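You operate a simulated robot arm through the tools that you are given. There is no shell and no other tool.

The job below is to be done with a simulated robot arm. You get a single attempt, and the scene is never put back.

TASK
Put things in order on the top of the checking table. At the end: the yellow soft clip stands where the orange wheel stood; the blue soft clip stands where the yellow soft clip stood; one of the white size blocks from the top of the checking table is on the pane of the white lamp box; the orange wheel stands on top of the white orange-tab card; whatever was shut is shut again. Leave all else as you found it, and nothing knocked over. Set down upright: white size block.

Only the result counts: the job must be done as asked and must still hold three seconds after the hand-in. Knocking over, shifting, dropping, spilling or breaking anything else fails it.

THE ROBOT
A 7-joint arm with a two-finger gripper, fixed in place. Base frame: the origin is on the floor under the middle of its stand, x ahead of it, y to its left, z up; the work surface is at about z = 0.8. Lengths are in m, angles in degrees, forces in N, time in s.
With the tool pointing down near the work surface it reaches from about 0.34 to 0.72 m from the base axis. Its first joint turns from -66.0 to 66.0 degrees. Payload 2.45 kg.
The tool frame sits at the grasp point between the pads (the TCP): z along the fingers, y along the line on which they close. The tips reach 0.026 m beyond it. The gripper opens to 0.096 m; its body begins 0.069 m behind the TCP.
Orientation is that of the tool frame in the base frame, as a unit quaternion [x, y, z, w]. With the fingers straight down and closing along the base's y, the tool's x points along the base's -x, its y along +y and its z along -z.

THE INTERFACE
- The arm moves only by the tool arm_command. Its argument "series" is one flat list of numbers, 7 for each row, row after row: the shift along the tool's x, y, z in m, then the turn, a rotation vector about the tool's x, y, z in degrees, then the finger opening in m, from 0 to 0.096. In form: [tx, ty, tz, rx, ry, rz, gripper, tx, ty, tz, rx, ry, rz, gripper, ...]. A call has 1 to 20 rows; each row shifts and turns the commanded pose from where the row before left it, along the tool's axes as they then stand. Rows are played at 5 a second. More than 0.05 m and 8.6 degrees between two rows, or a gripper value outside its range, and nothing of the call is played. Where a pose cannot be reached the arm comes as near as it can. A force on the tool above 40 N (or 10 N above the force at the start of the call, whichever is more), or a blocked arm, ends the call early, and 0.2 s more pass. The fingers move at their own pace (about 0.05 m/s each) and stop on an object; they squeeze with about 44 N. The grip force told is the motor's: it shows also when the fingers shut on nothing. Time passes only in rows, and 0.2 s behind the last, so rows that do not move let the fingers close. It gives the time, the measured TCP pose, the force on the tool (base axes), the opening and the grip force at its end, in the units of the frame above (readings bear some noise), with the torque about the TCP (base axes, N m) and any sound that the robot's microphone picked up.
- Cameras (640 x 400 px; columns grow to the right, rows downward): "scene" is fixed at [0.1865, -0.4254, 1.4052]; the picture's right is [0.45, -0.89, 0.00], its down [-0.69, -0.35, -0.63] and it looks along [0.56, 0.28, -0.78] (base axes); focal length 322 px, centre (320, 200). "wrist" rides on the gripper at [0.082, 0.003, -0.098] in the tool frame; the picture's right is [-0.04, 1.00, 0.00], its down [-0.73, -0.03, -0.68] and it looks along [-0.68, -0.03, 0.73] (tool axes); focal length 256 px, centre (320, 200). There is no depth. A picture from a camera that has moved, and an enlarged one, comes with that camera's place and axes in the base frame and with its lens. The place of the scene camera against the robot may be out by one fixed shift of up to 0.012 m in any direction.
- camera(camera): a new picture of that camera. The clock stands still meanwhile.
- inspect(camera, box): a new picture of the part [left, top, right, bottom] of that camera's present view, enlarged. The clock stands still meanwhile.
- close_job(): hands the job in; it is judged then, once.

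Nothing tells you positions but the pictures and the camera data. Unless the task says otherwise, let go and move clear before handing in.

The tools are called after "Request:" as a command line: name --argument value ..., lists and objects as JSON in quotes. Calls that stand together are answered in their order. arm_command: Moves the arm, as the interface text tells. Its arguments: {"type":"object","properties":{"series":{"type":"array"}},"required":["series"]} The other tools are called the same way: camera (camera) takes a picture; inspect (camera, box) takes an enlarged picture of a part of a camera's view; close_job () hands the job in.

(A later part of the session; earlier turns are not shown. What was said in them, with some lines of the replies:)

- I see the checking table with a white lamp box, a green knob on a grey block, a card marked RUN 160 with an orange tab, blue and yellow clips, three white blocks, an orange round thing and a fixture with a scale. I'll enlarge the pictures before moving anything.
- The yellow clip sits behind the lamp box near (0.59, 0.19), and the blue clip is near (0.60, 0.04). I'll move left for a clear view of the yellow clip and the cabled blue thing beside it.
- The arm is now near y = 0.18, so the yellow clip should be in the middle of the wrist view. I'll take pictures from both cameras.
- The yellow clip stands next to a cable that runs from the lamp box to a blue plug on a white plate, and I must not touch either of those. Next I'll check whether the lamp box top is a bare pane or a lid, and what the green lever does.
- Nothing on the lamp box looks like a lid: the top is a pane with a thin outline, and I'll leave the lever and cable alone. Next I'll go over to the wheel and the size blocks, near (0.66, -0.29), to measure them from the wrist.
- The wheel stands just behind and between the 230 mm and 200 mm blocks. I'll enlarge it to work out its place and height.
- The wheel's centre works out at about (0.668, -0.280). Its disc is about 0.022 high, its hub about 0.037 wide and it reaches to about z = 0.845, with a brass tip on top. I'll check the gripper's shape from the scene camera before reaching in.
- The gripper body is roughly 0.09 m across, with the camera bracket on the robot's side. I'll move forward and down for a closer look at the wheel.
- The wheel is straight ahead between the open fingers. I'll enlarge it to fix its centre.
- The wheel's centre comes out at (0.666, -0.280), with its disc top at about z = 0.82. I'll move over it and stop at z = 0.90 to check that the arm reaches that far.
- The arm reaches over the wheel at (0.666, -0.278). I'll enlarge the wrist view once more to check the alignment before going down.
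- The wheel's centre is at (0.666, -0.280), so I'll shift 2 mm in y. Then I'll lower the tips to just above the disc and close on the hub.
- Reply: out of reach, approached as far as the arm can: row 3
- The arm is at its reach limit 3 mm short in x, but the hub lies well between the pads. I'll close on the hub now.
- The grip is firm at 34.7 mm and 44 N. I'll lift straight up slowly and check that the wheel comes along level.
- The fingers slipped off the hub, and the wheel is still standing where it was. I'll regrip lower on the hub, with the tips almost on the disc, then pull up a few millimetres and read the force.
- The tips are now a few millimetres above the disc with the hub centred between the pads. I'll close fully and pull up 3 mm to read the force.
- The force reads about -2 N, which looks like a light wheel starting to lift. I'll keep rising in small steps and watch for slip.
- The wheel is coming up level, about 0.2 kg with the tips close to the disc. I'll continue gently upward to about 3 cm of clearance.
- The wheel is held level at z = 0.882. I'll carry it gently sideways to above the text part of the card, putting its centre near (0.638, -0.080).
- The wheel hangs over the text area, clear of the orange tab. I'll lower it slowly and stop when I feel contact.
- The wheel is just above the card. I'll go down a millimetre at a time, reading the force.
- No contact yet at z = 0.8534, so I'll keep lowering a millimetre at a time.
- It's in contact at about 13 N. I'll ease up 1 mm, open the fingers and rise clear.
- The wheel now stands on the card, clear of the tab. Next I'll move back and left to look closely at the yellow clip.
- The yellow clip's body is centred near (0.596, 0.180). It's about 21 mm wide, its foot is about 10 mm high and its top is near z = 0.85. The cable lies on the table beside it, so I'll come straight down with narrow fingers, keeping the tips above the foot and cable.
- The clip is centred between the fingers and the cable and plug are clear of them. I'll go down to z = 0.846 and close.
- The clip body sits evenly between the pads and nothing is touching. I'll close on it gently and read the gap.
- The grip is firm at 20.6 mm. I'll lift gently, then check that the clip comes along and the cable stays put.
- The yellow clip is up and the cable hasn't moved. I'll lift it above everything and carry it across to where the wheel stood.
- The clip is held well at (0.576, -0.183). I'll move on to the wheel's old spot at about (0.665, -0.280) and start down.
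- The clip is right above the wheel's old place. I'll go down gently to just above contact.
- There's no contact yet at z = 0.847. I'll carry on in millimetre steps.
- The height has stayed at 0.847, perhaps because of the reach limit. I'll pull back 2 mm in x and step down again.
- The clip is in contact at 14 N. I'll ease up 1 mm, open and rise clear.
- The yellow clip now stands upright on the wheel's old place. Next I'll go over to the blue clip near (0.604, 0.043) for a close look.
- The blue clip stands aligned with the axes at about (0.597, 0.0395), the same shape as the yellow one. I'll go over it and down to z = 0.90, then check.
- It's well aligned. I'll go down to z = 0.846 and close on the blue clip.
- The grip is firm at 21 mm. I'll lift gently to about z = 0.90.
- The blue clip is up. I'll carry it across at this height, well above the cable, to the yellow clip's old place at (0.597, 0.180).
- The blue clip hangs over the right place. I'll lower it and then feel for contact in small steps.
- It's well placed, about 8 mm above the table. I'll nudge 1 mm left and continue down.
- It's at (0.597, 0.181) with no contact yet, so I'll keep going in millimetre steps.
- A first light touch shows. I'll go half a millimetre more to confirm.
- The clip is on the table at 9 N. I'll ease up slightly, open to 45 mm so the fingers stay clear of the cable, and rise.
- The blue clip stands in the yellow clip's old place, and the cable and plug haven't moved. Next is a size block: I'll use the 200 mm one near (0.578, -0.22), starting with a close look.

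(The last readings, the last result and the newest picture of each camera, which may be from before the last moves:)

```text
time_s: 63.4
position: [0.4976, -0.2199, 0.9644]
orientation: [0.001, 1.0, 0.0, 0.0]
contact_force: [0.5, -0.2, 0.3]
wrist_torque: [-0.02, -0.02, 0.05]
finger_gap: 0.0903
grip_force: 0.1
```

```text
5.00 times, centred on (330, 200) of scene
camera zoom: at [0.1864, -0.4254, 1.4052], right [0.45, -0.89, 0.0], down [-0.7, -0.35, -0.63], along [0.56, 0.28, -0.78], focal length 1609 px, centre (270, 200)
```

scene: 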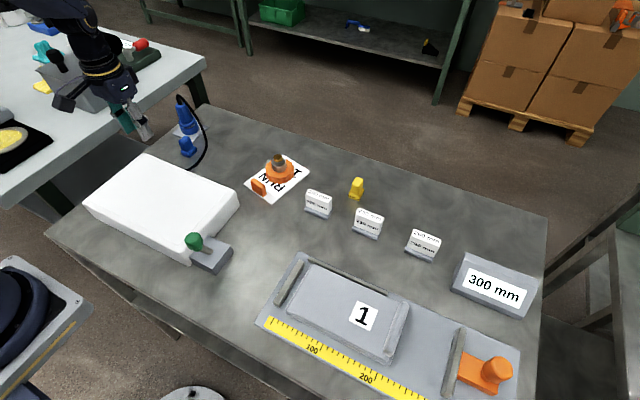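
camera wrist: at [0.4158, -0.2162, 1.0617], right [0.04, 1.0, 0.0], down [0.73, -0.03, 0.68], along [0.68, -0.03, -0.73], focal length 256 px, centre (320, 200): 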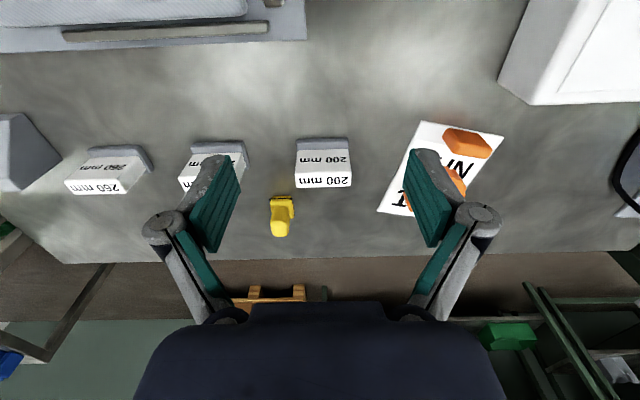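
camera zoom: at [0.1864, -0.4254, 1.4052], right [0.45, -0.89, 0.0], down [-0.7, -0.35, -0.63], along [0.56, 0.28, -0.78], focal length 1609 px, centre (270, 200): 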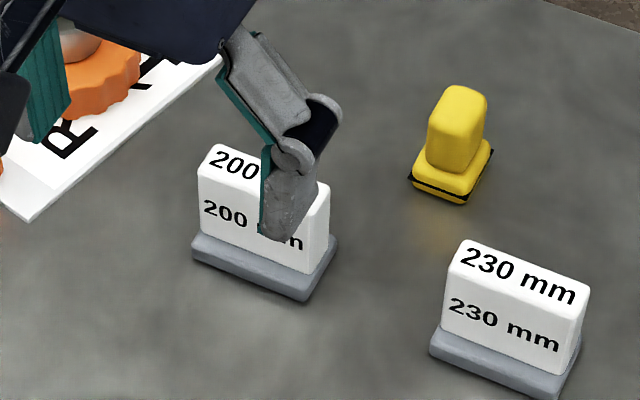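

The 200 mm block's body is centred at about (0.583, -0.220), 57 mm wide along y, with its top near z = 0.851 and its foot top near 0.812. I'll come down over it with the fingers on its narrow ends.

Request:
arm_command --series '[-0.03, 0, 0, 0, 0, 0, 0.09, -0.03, 0, 0.005, 0, 0, 0, 0.09, -0.0255, 0, 0.01, 0, 0, 0, 0.09, 0, 0, 0.02, 0, 0, 0, 0.09, 0, 0, 0.02, 0, 0, 0, 0.09, 0, 0, 0.02, 0, 0, 0, 0.09, 0, 0, 0, 0, 0, 0, 0.09]'

Request:
camera --camera "wrist"

Request:
inspect --camera "wrist" --box '[200, 60, 440, 220]'

Request:
inspect --camera "scene" --box '[280, 160, 380, 240]'

```text
time_s: 65.0
position: [0.5839, -0.2203, 0.8897]
orientation: [0.001, 1.0, 0.0, 0.0]
contact_force: [-0.6, -0.2, -0.4]
wrist_torque: [0.0, 0.02, 0.0]
finger_gap: 0.0899
grip_force: 0.0
```

```text
taken
camera wrist: at [0.5017, -0.2163, 0.9865], right [0.04, 1.0, 0.0], down [0.73, -0.03, 0.68], along [0.68, -0.03, -0.73], focal length 256 px, centre (320, 200)
```

wrist: 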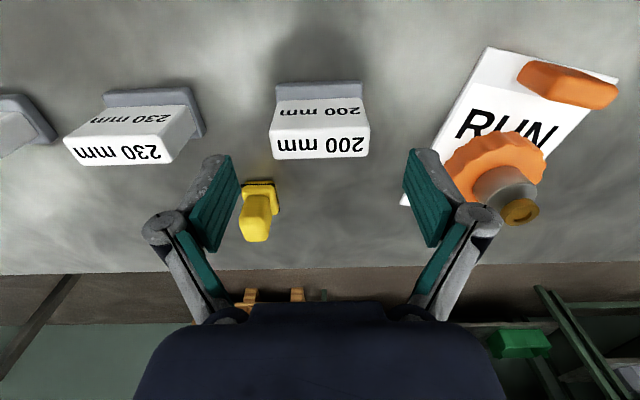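

```text
2.50 times, centred on (320, 140) of wrist
camera zoom: at [0.5017, -0.2163, 0.9865], right [0.04, 1.0, 0.0], down [0.73, -0.03, 0.68], along [0.68, -0.03, -0.73], focal length 640 px, centre (320, 350)
```

zoom: 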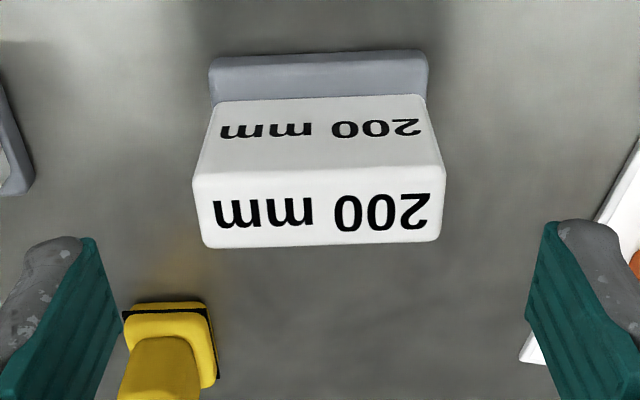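

```text
5.00 times, centred on (330, 200) of scene
camera zoom: at [0.1865, -0.4254, 1.4052], right [0.45, -0.89, 0.0], down [-0.69, -0.35, -0.63], along [0.56, 0.28, -0.78], focal length 1609 px, centre (270, 200)
```

zoom: 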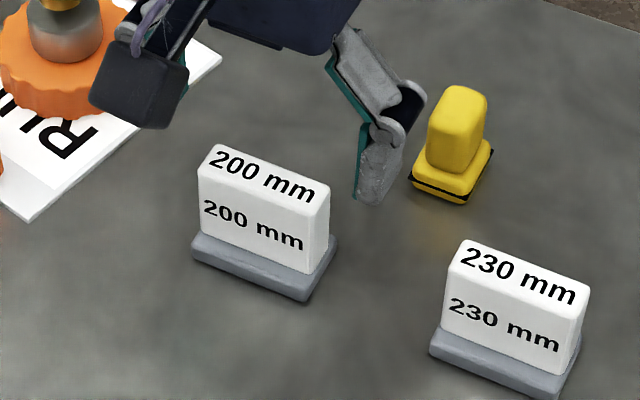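

The block is centred between the fingers and the yellow clip is clear of them. I'll go down to z = 0.8445 and close on the block's ends.

Request:
arm_command --series '[0.001, 0, 0.02, 0, 0, 0, 0.09, 0, 0, 0.015, 0, 0, 0, 0.09, 0, 0, 0.01, 0, 0, 0, 0.09, 0, 0, 0, 0, 0, 0, 0.09, 0, 0, 0, 0, 0, 0, 0.07, 0, 0, 0, 0, 0, 0, 0.062, 0, 0, 0, 0, 0, 0, 0.04, 0, 0, 0, 0, 0, 0, 0.04]'

Request:
inspect --camera "wrist" --box '[200, 60, 440, 220]'

Request:
inspect --camera "scene" --box '[280, 160, 380, 240]'

```text
time_s: 66.8
position: [0.5812, -0.2193, 0.845]
orientation: [0.0, 1.0, 0.0, 0.0]
contact_force: [-0.7, 0.6, 1.4]
wrist_torque: [-0.01, 0.07, -0.03]
finger_gap: 0.0573
grip_force: 40.9
```

```text
2.50 times, centred on (320, 140) of wrist
camera zoom: at [0.4997, -0.2152, 0.9423], right [0.04, 1.0, 0.0], down [0.73, -0.03, 0.68], along [0.68, -0.03, -0.73], focal length 640 px, centre (320, 350)
```

zoom: 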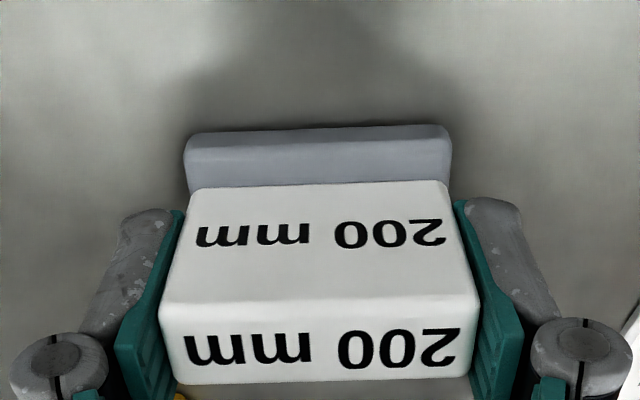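

```text
5.00 times, centred on (330, 200) of scene
camera zoom: at [0.1864, -0.4254, 1.4052], right [0.45, -0.89, 0.0], down [-0.69, -0.35, -0.63], along [0.56, 0.28, -0.78], focal length 1609 px, centre (270, 200)
```

zoom: 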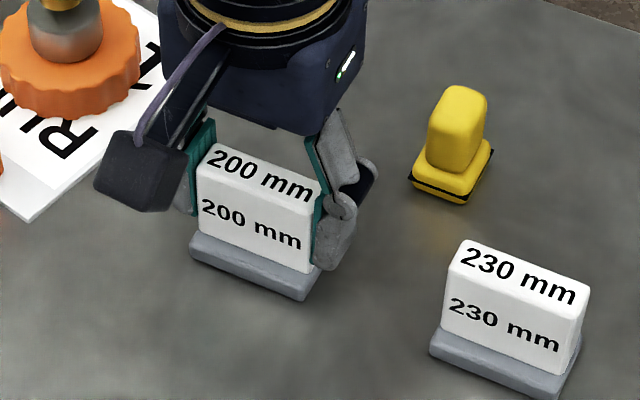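

It's gripped at 57 mm. I'll lift slowly and check that it rises level.

Request:
arm_command --series '[0, 0, -0.002, 0, 0, 0, 0.04, 0, 0, -0.002, 0, 0, 0, 0.04, 0, 0, -0.004, 0, 0, 0, 0.04, 0, 0, -0.005, 0, 0, 0, 0.04, 0, 0, -0.006, 0, 0, 0, 0.04, 0, 0, -0.006, 0, 0, 0, 0.04, 0, 0, 0, 0, 0, 0, 0.04]'

Request:
inspect --camera "scene" --box '[280, 160, 380, 240]'

Request:
inspect --camera "wrist" --box '[200, 60, 440, 220]'

```text
time_s: 68.4
position: [0.5817, -0.2186, 0.87]
orientation: [0.0, 1.0, 0.0, 0.0]
contact_force: [0.0, 0.4, -0.4]
wrist_torque: [-0.03, 0.02, 0.01]
finger_gap: 0.0565
grip_force: 43.7
```

```text
5.00 times, centred on (330, 200) of scene
camera zoom: at [0.1865, -0.4254, 1.4052], right [0.45, -0.89, 0.0], down [-0.69, -0.35, -0.63], along [0.56, 0.28, -0.78], focal length 1609 px, centre (270, 200)
```

zoom: 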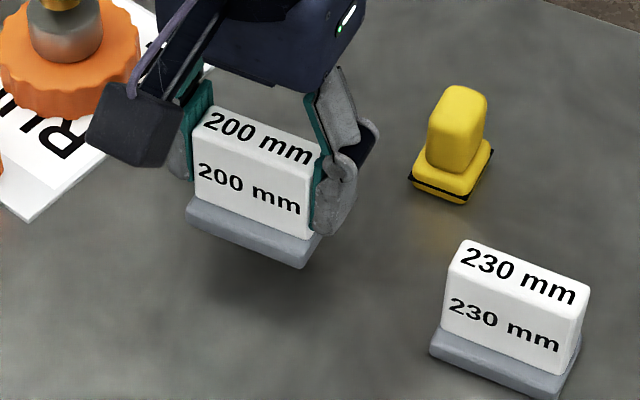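

```text
2.50 times, centred on (320, 140) of wrist
camera zoom: at [0.4994, -0.2145, 0.9674], right [0.04, 1.0, 0.0], down [0.73, -0.03, 0.68], along [0.68, -0.03, -0.73], focal length 640 px, centre (320, 350)
```

zoom: 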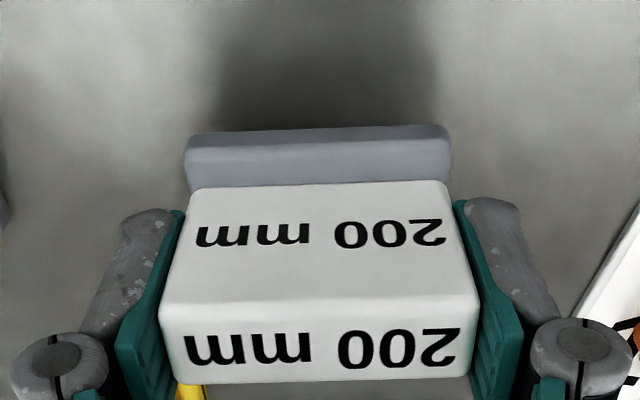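

The block is held level and light. I'll raise it to about z = 0.96 and carry it over the middle of the lamp box pane, near (0.42, 0.08).

Request:
arm_command --series '[0, 0, -0.01, 0, 0, 0, 0.04, 0, 0, -0.02, 0, 0, 0, 0.04, 0, 0, -0.02, 0, 0, 0, 0.04, 0, 0, -0.02, 0, 0, 0, 0.04, 0, 0, -0.015, 0, 0, 0, 0.04, 0.006, 0.012, -0.005, 0, 0, 0, 0.04, 0.012, 0.024, 0, 0, 0, 0, 0.04, 0.013, 0.025, 0, 0, 0, 0, 0.04, 0.013, 0.025, 0, 0, 0, 0, 0.04, 0.013, 0.025, 0, 0, 0, 0, 0.04, 0.013, 0.025, 0, 0, 0, 0, 0.04, 0.013, 0.025, 0, 0, 0, 0, 0.04, 0.013, 0.025, 0, 0, 0, 0, 0.04, 0.013, 0.025, 0, 0, 0, 0, 0.04, 0.013, 0.025, 0, 0, 0, 0, 0.04, 0.013, 0.025, 0, 0, 0, 0, 0.04, 0.013, 0.025, 0, 0, 0, 0, 0.04, 0.012, 0.015, 0, 0, 0, 0, 0.04, 0, 0, 0, 0, 0, 0, 0.04]'

Request:
camera --camera "scene"

Request:
camera --camera "wrist"

```text
time_s: 72.4
position: [0.421, 0.0803, 0.9581]
orientation: [0.0, 1.0, 0.0, -0.001]
contact_force: [-0.2, 0.1, -0.2]
wrist_torque: [-0.02, 0.03, 0.01]
finger_gap: 0.0569
grip_force: 43.5
```

```text
taken
```

scene: 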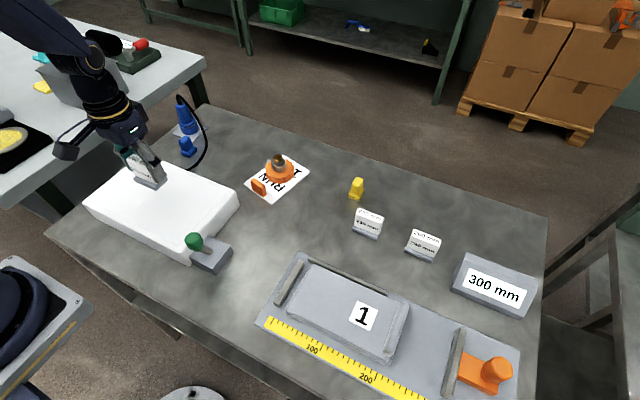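

```text
taken
camera wrist: at [0.3382, 0.0839, 1.0556], right [0.04, 1.0, 0.0], down [0.73, -0.03, 0.68], along [0.68, -0.03, -0.73], focal length 256 px, centre (320, 200)
```

wrist: 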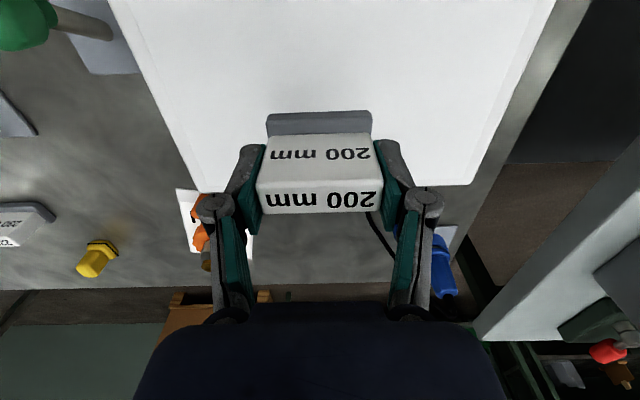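

The block hangs over the middle of the pane. The pane top should be near z = 0.86, so I expect contact at about TCP z = 0.905, and I'll lower in careful steps.

Request:
arm_command --series '[0, 0, 0.01, 0, 0, 0, 0.04, 0, 0, 0.01, 0, 0, 0, 0.04, 0, 0, 0.008, 0, 0, 0, 0.04, 0, 0, 0.006, 0, 0, 0, 0.04, 0, 0, 0.004, 0, 0, 0, 0.04, 0, 0, 0, 0, 0, 0, 0.04]'

Request:
inspect --camera "scene" --box '[90, 130, 210, 230]'

Request:
inspect --camera "wrist" --box '[200, 60, 440, 220]'

```text
time_s: 73.8
position: [0.4218, 0.0803, 0.9203]
orientation: [0.001, 1.0, -0.001, 0.0]
contact_force: [0.4, -0.2, -1.1]
wrist_torque: [0.01, -0.01, -0.04]
finger_gap: 0.0568
grip_force: 43.7
```

```text
4.00 times, centred on (150, 180) of scene
camera zoom: at [0.1865, -0.4254, 1.4052], right [0.45, -0.89, 0.0], down [-0.69, -0.35, -0.63], along [0.56, 0.28, -0.78], focal length 1288 px, centre (1000, 280)
```

zoom: 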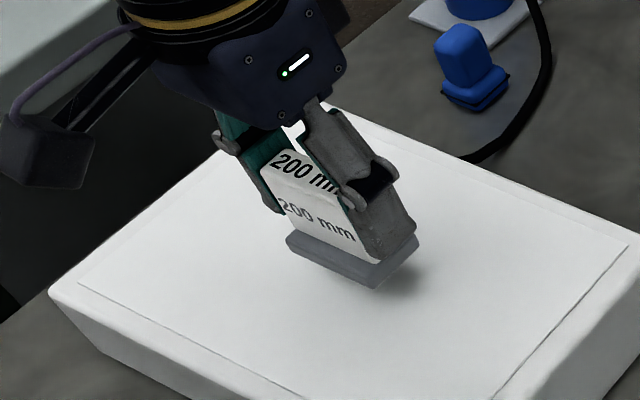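

```text
2.50 times, centred on (320, 140) of wrist
camera zoom: at [0.3396, 0.0845, 1.0184], right [0.04, 1.0, 0.0], down [0.73, -0.03, 0.68], along [0.68, -0.03, -0.73], focal length 640 px, centre (320, 350)
```

zoom: 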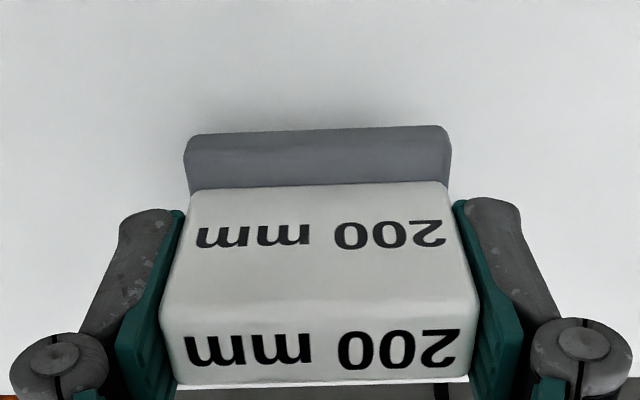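

The block is about 15 mm above the pane. I'll go down further, then feel for contact.

Request:
arm_command --series '[0, 0, 0.003, 0, 0, 0, 0.04, 0, 0, 0.003, 0, 0, 0, 0.04, 0, 0, 0.002, 0, 0, 0, 0.04, 0, 0, 0.001, 0, 0, 0, 0.04]'

Request:
arm_command --series '[0, 0, 0.001, 0, 0, 0, 0.04, 0, 0, 0.001, 0, 0, 0, 0.04]'

Request:
inspect --camera "scene" --box '[120, 150, 200, 210]'

```text
time_s: 74.8
position: [0.4217, 0.0804, 0.9119]
orientation: [0.001, 1.0, 0.0, 0.0]
contact_force: [-0.8, -0.1, -0.3]
wrist_torque: [0.04, -0.02, 0.0]
finger_gap: 0.0565
grip_force: 43.9
```

```text
time_s: 75.4
position: [0.4219, 0.0802, 0.9099]
orientation: [0.0, 1.0, 0.0, 0.0]
contact_force: [0.1, 0.6, -1.7]
wrist_torque: [0.0, 0.0, 0.01]
finger_gap: 0.0566
grip_force: 44.1
```

```text
6.67 times, centred on (160, 180) of scene
camera zoom: at [0.1865, -0.4254, 1.4052], right [0.45, -0.89, 0.0], down [-0.69, -0.35, -0.63], along [0.56, 0.28, -0.78], focal length 2146 px, centre (1387, 333)
```

zoom: 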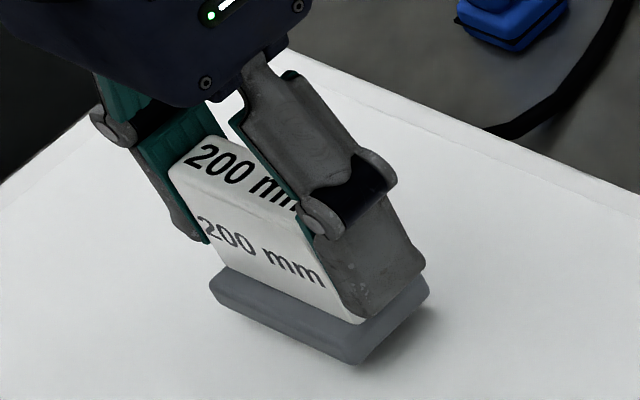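

No contact yet, and the shadow shows only a small gap left. I'll continue in millimetre steps.

Request:
arm_command --series '[0, 0, 0.001, 0, 0, 0, 0.04, 0, 0, 0.001, 0, 0, 0, 0.04]'

Request:
arm_command --series '[0, 0, 0.001, 0, 0, 0, 0.04]'

Request:
arm_command --series '[0, 0, 0.001, 0, 0, 0, 0.04]'

```text
time_s: 76.0
position: [0.4224, 0.0813, 0.9075]
orientation: [0.0, 1.0, -0.001, 0.0]
contact_force: [0.0, 0.0, -0.1]
wrist_torque: [0.0, 0.0, 0.02]
finger_gap: 0.0567
grip_force: 44.3
```

```text
time_s: 76.4
position: [0.4229, 0.0819, 0.9058]
orientation: [0.0, 1.0, 0.001, 0.0]
contact_force: [0.2, 0.1, 0.3]
wrist_torque: [-0.02, -0.01, 0.01]
finger_gap: 0.0567
grip_force: 43.5
```

```text
time_s: 76.8
position: [0.4227, 0.0825, 0.9064]
orientation: [0.0, 1.0, 0.0, -0.001]
contact_force: [-0.1, -0.2, 0.1]
wrist_torque: [0.0, -0.03, 0.01]
finger_gap: 0.0565
grip_force: 43.8
```

There's still no contact at z = 0.906, so I'll keep stepping down.

Request:
arm_command --series '[0, 0, 0.001, 0, 0, 0, 0.04]'

Request:
arm_command --series '[0, 0, 0.001, 0, 0, 0, 0.04]'

Request:
inspect --camera "scene" --box '[120, 150, 200, 210]'

```text
time_s: 77.2
position: [0.4226, 0.0825, 0.9051]
orientation: [0.0, 1.0, 0.0, 0.001]
contact_force: [-0.9, -0.6, 6.4]
wrist_torque: [-0.01, 0.07, 0.04]
finger_gap: 0.0565
grip_force: 44.2
```

```text
time_s: 77.6
position: [0.4231, 0.0827, 0.9049]
orientation: [0.0, 1.0, -0.001, 0.001]
contact_force: [-6.8, 0.8, 29.0]
wrist_torque: [-0.01, 0.36, 0.0]
finger_gap: 0.0569
grip_force: 44.6
```

```text
6.67 times, centred on (160, 180) of scene
camera zoom: at [0.1859, -0.4254, 1.4052], right [0.45, -0.89, 0.0], down [-0.69, -0.35, -0.63], along [0.56, 0.28, -0.78], focal length 2146 px, centre (1387, 333)
```

zoom: 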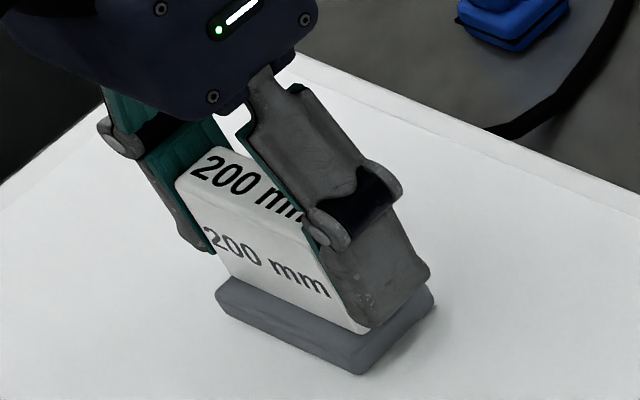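

The block is firmly on the pane at 29 N. I'll ease back up about 1.3 mm to take the load off before opening.

Request:
arm_command --series '[0, 0, -0.0013, 0, 0, 0, 0.04]'

```text
time_s: 78.0
position: [0.4227, 0.083, 0.9044]
orientation: [0.0, 1.0, 0.0, 0.0]
contact_force: [-1.1, 2.1, 4.0]
wrist_torque: [0.07, 0.05, 0.03]
finger_gap: 0.0567
grip_force: 44.0
```

The load is down to about 4 N. I'll open the fingers and rise straight up.

Request:
arm_command --series '[0, 0, 0, 0, 0, 0, 0.06, 0, 0, 0, 0, 0, 0, 0.075, 0, 0, 0, 0, 0, 0, 0.085, 0, 0, 0, 0, 0, 0, 0.085, 0, 0, -0.01, 0, 0, 0, 0.085, 0, 0, -0.02, 0, 0, 0, 0.085, 0, 0, -0.03, 0, 0, 0, 0.085, 0, 0, -0.03, 0, 0, 0, 0.085, 0, 0, -0.03, 0, 0, 0, 0.085, 0, 0, 0, 0, 0, 0, 0.085]'

Request:
camera --camera "scene"

Request:
camera --camera "wrist"

Request:
inspect --camera "scene" --box '[60, 120, 260, 280]'

```text
time_s: 80.2
position: [0.4229, 0.0784, 1.0239]
orientation: [0.0, 1.0, 0.0, 0.0]
contact_force: [0.9, 0.5, -0.2]
wrist_torque: [-0.02, 0.01, -0.01]
finger_gap: 0.085
grip_force: 0.1
```

```text
taken
```

scene: 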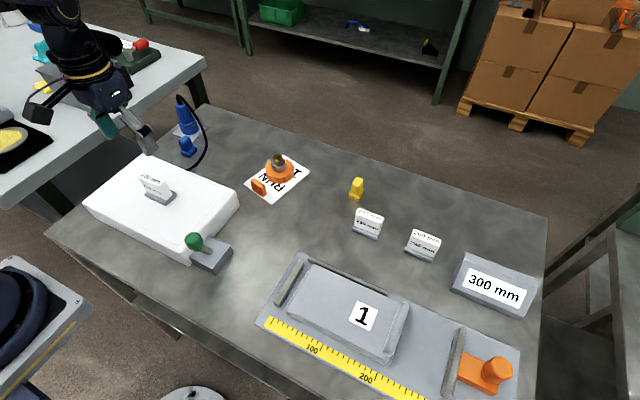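

```text
taken
camera wrist: at [0.341, 0.0833, 1.1226], right [0.04, 1.0, 0.0], down [0.73, -0.03, 0.68], along [0.68, -0.03, -0.73], focal length 256 px, centre (320, 200)
```

wrist: 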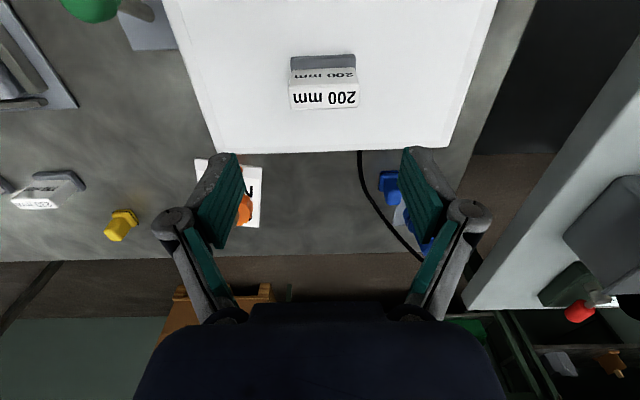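

```text
2.50 times, centred on (160, 200) of scene
camera zoom: at [0.1865, -0.4254, 1.4052], right [0.45, -0.89, 0.0], down [-0.69, -0.35, -0.63], along [0.56, 0.28, -0.78], focal length 805 px, centre (720, 200)
```

zoom: 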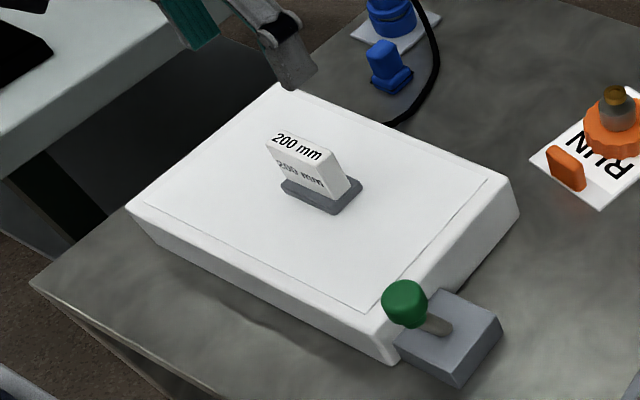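

The 200 mm block stands upright in the middle of the pane. I'll compare everything with the first pictures using the same enlargements before handing in.

Request:
inspect --camera "scene" --box '[160, 80, 400, 230]'

Request:
inspect --camera "scene" --box '[160, 90, 260, 180]'

Request:
inspect --camera "scene" --box '[280, 150, 560, 325]'

Request:
inspect --camera "scene" --box '[240, 240, 560, 400]'

Request:
inspect --camera "wrist" --box '[260, 30, 400, 130]'

```text
2.67 times, centred on (280, 155) of scene
camera zoom: at [0.1865, -0.4254, 1.4052], right [0.45, -0.89, 0.0], down [-0.69, -0.35, -0.63], along [0.56, 0.28, -0.78], focal length 858 px, centre (427, 320)
```

zoom: 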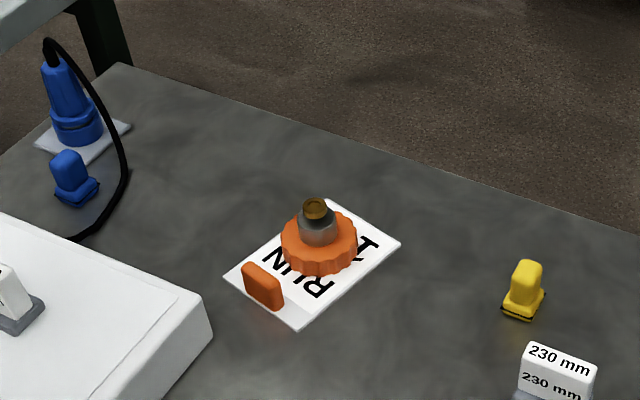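

```text
4.44 times, centred on (210, 135) of scene
camera zoom: at [0.1865, -0.4254, 1.4052], right [0.45, -0.89, 0.0], down [-0.69, -0.35, -0.63], along [0.56, 0.28, -0.78], focal length 1430 px, centre (809, 489)
```

zoom: 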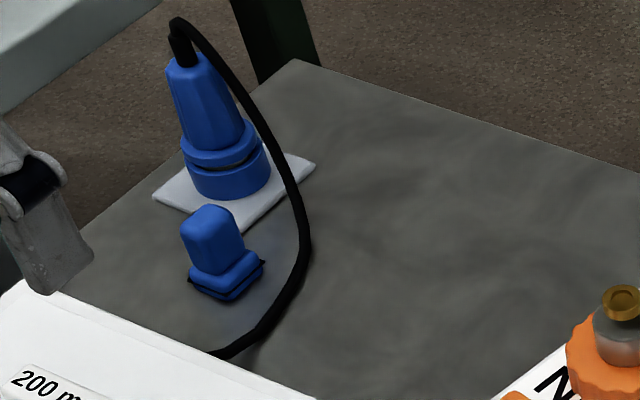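

```text
2.29 times, centred on (420, 238) of scene
camera zoom: at [0.1865, -0.4254, 1.4052], right [0.45, -0.89, 0.0], down [-0.69, -0.35, -0.63], along [0.56, 0.28, -0.78], focal length 736 px, centre (91, 114)
```

zoom: 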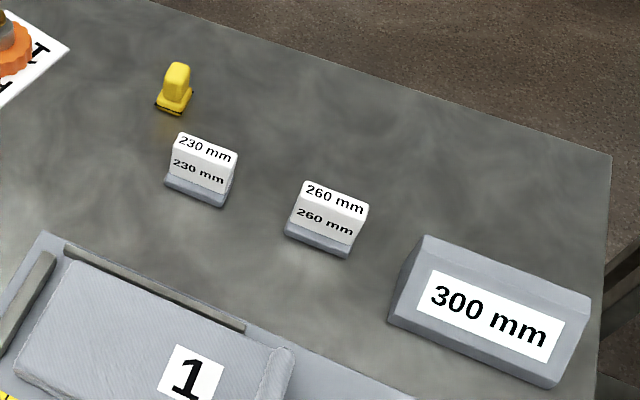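

```text
2.00 times, centred on (400, 320) of scene
camera zoom: at [0.1865, -0.4254, 1.4052], right [0.45, -0.89, 0.0], down [-0.69, -0.35, -0.63], along [0.56, 0.28, -0.78], focal length 644 px, centre (160, -40)
```

zoom: 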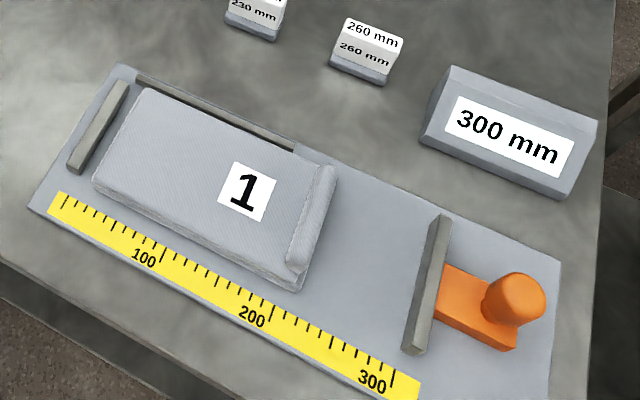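

```text
4.00 times, centred on (330, 80) of wrist
camera zoom: at [0.341, 0.0833, 1.1226], right [0.04, 1.0, 0.0], down [0.73, -0.03, 0.68], along [0.68, -0.03, -0.73], focal length 1024 px, centre (280, 680)
```

zoom: 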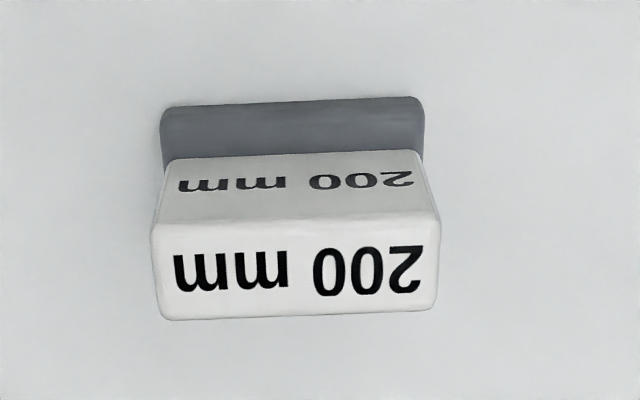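

Everything matches the first pictures except the four moves asked for. The wheel is on the card, the yellow clip is on the wheel's place, the blue clip is on the yellow clip's place and the 200 mm block stands upright on the pane. I never opened anything that would need shutting, and the arm is clear, so I'm handing in.

Request:
close_job

```text
The job is handed in.
```

The job is handed in, with all four moves done and the arm clear of the table. I compared the final pictures with the first ones, and nothing else I could see on the table had moved or fallen over.

- **Orange wheel:** it stands on the text part of the white card, clear of the orange tab. My first grip slipped off its hub, but the wheel stayed standing and the second grip held.
- **Yellow soft clip:** it stands upright where the wheel stood. It is 1–3 mm nearer the robot than the wheel's centre was, because that spot is at the edge of the arm's reach.
- **Blue soft clip:** it stands upright where the yellow clip stood. The cable and blue plug beside it haven't moved.
- **White size block:** the 200 mm block stands upright in the middle of the lamp box pane. I pressed it down with about 29 N for a moment when it landed, then eased off before letting go. The lamp box did not shift.
- **Shut things:** I found no lid or cover, and I opened nothing.
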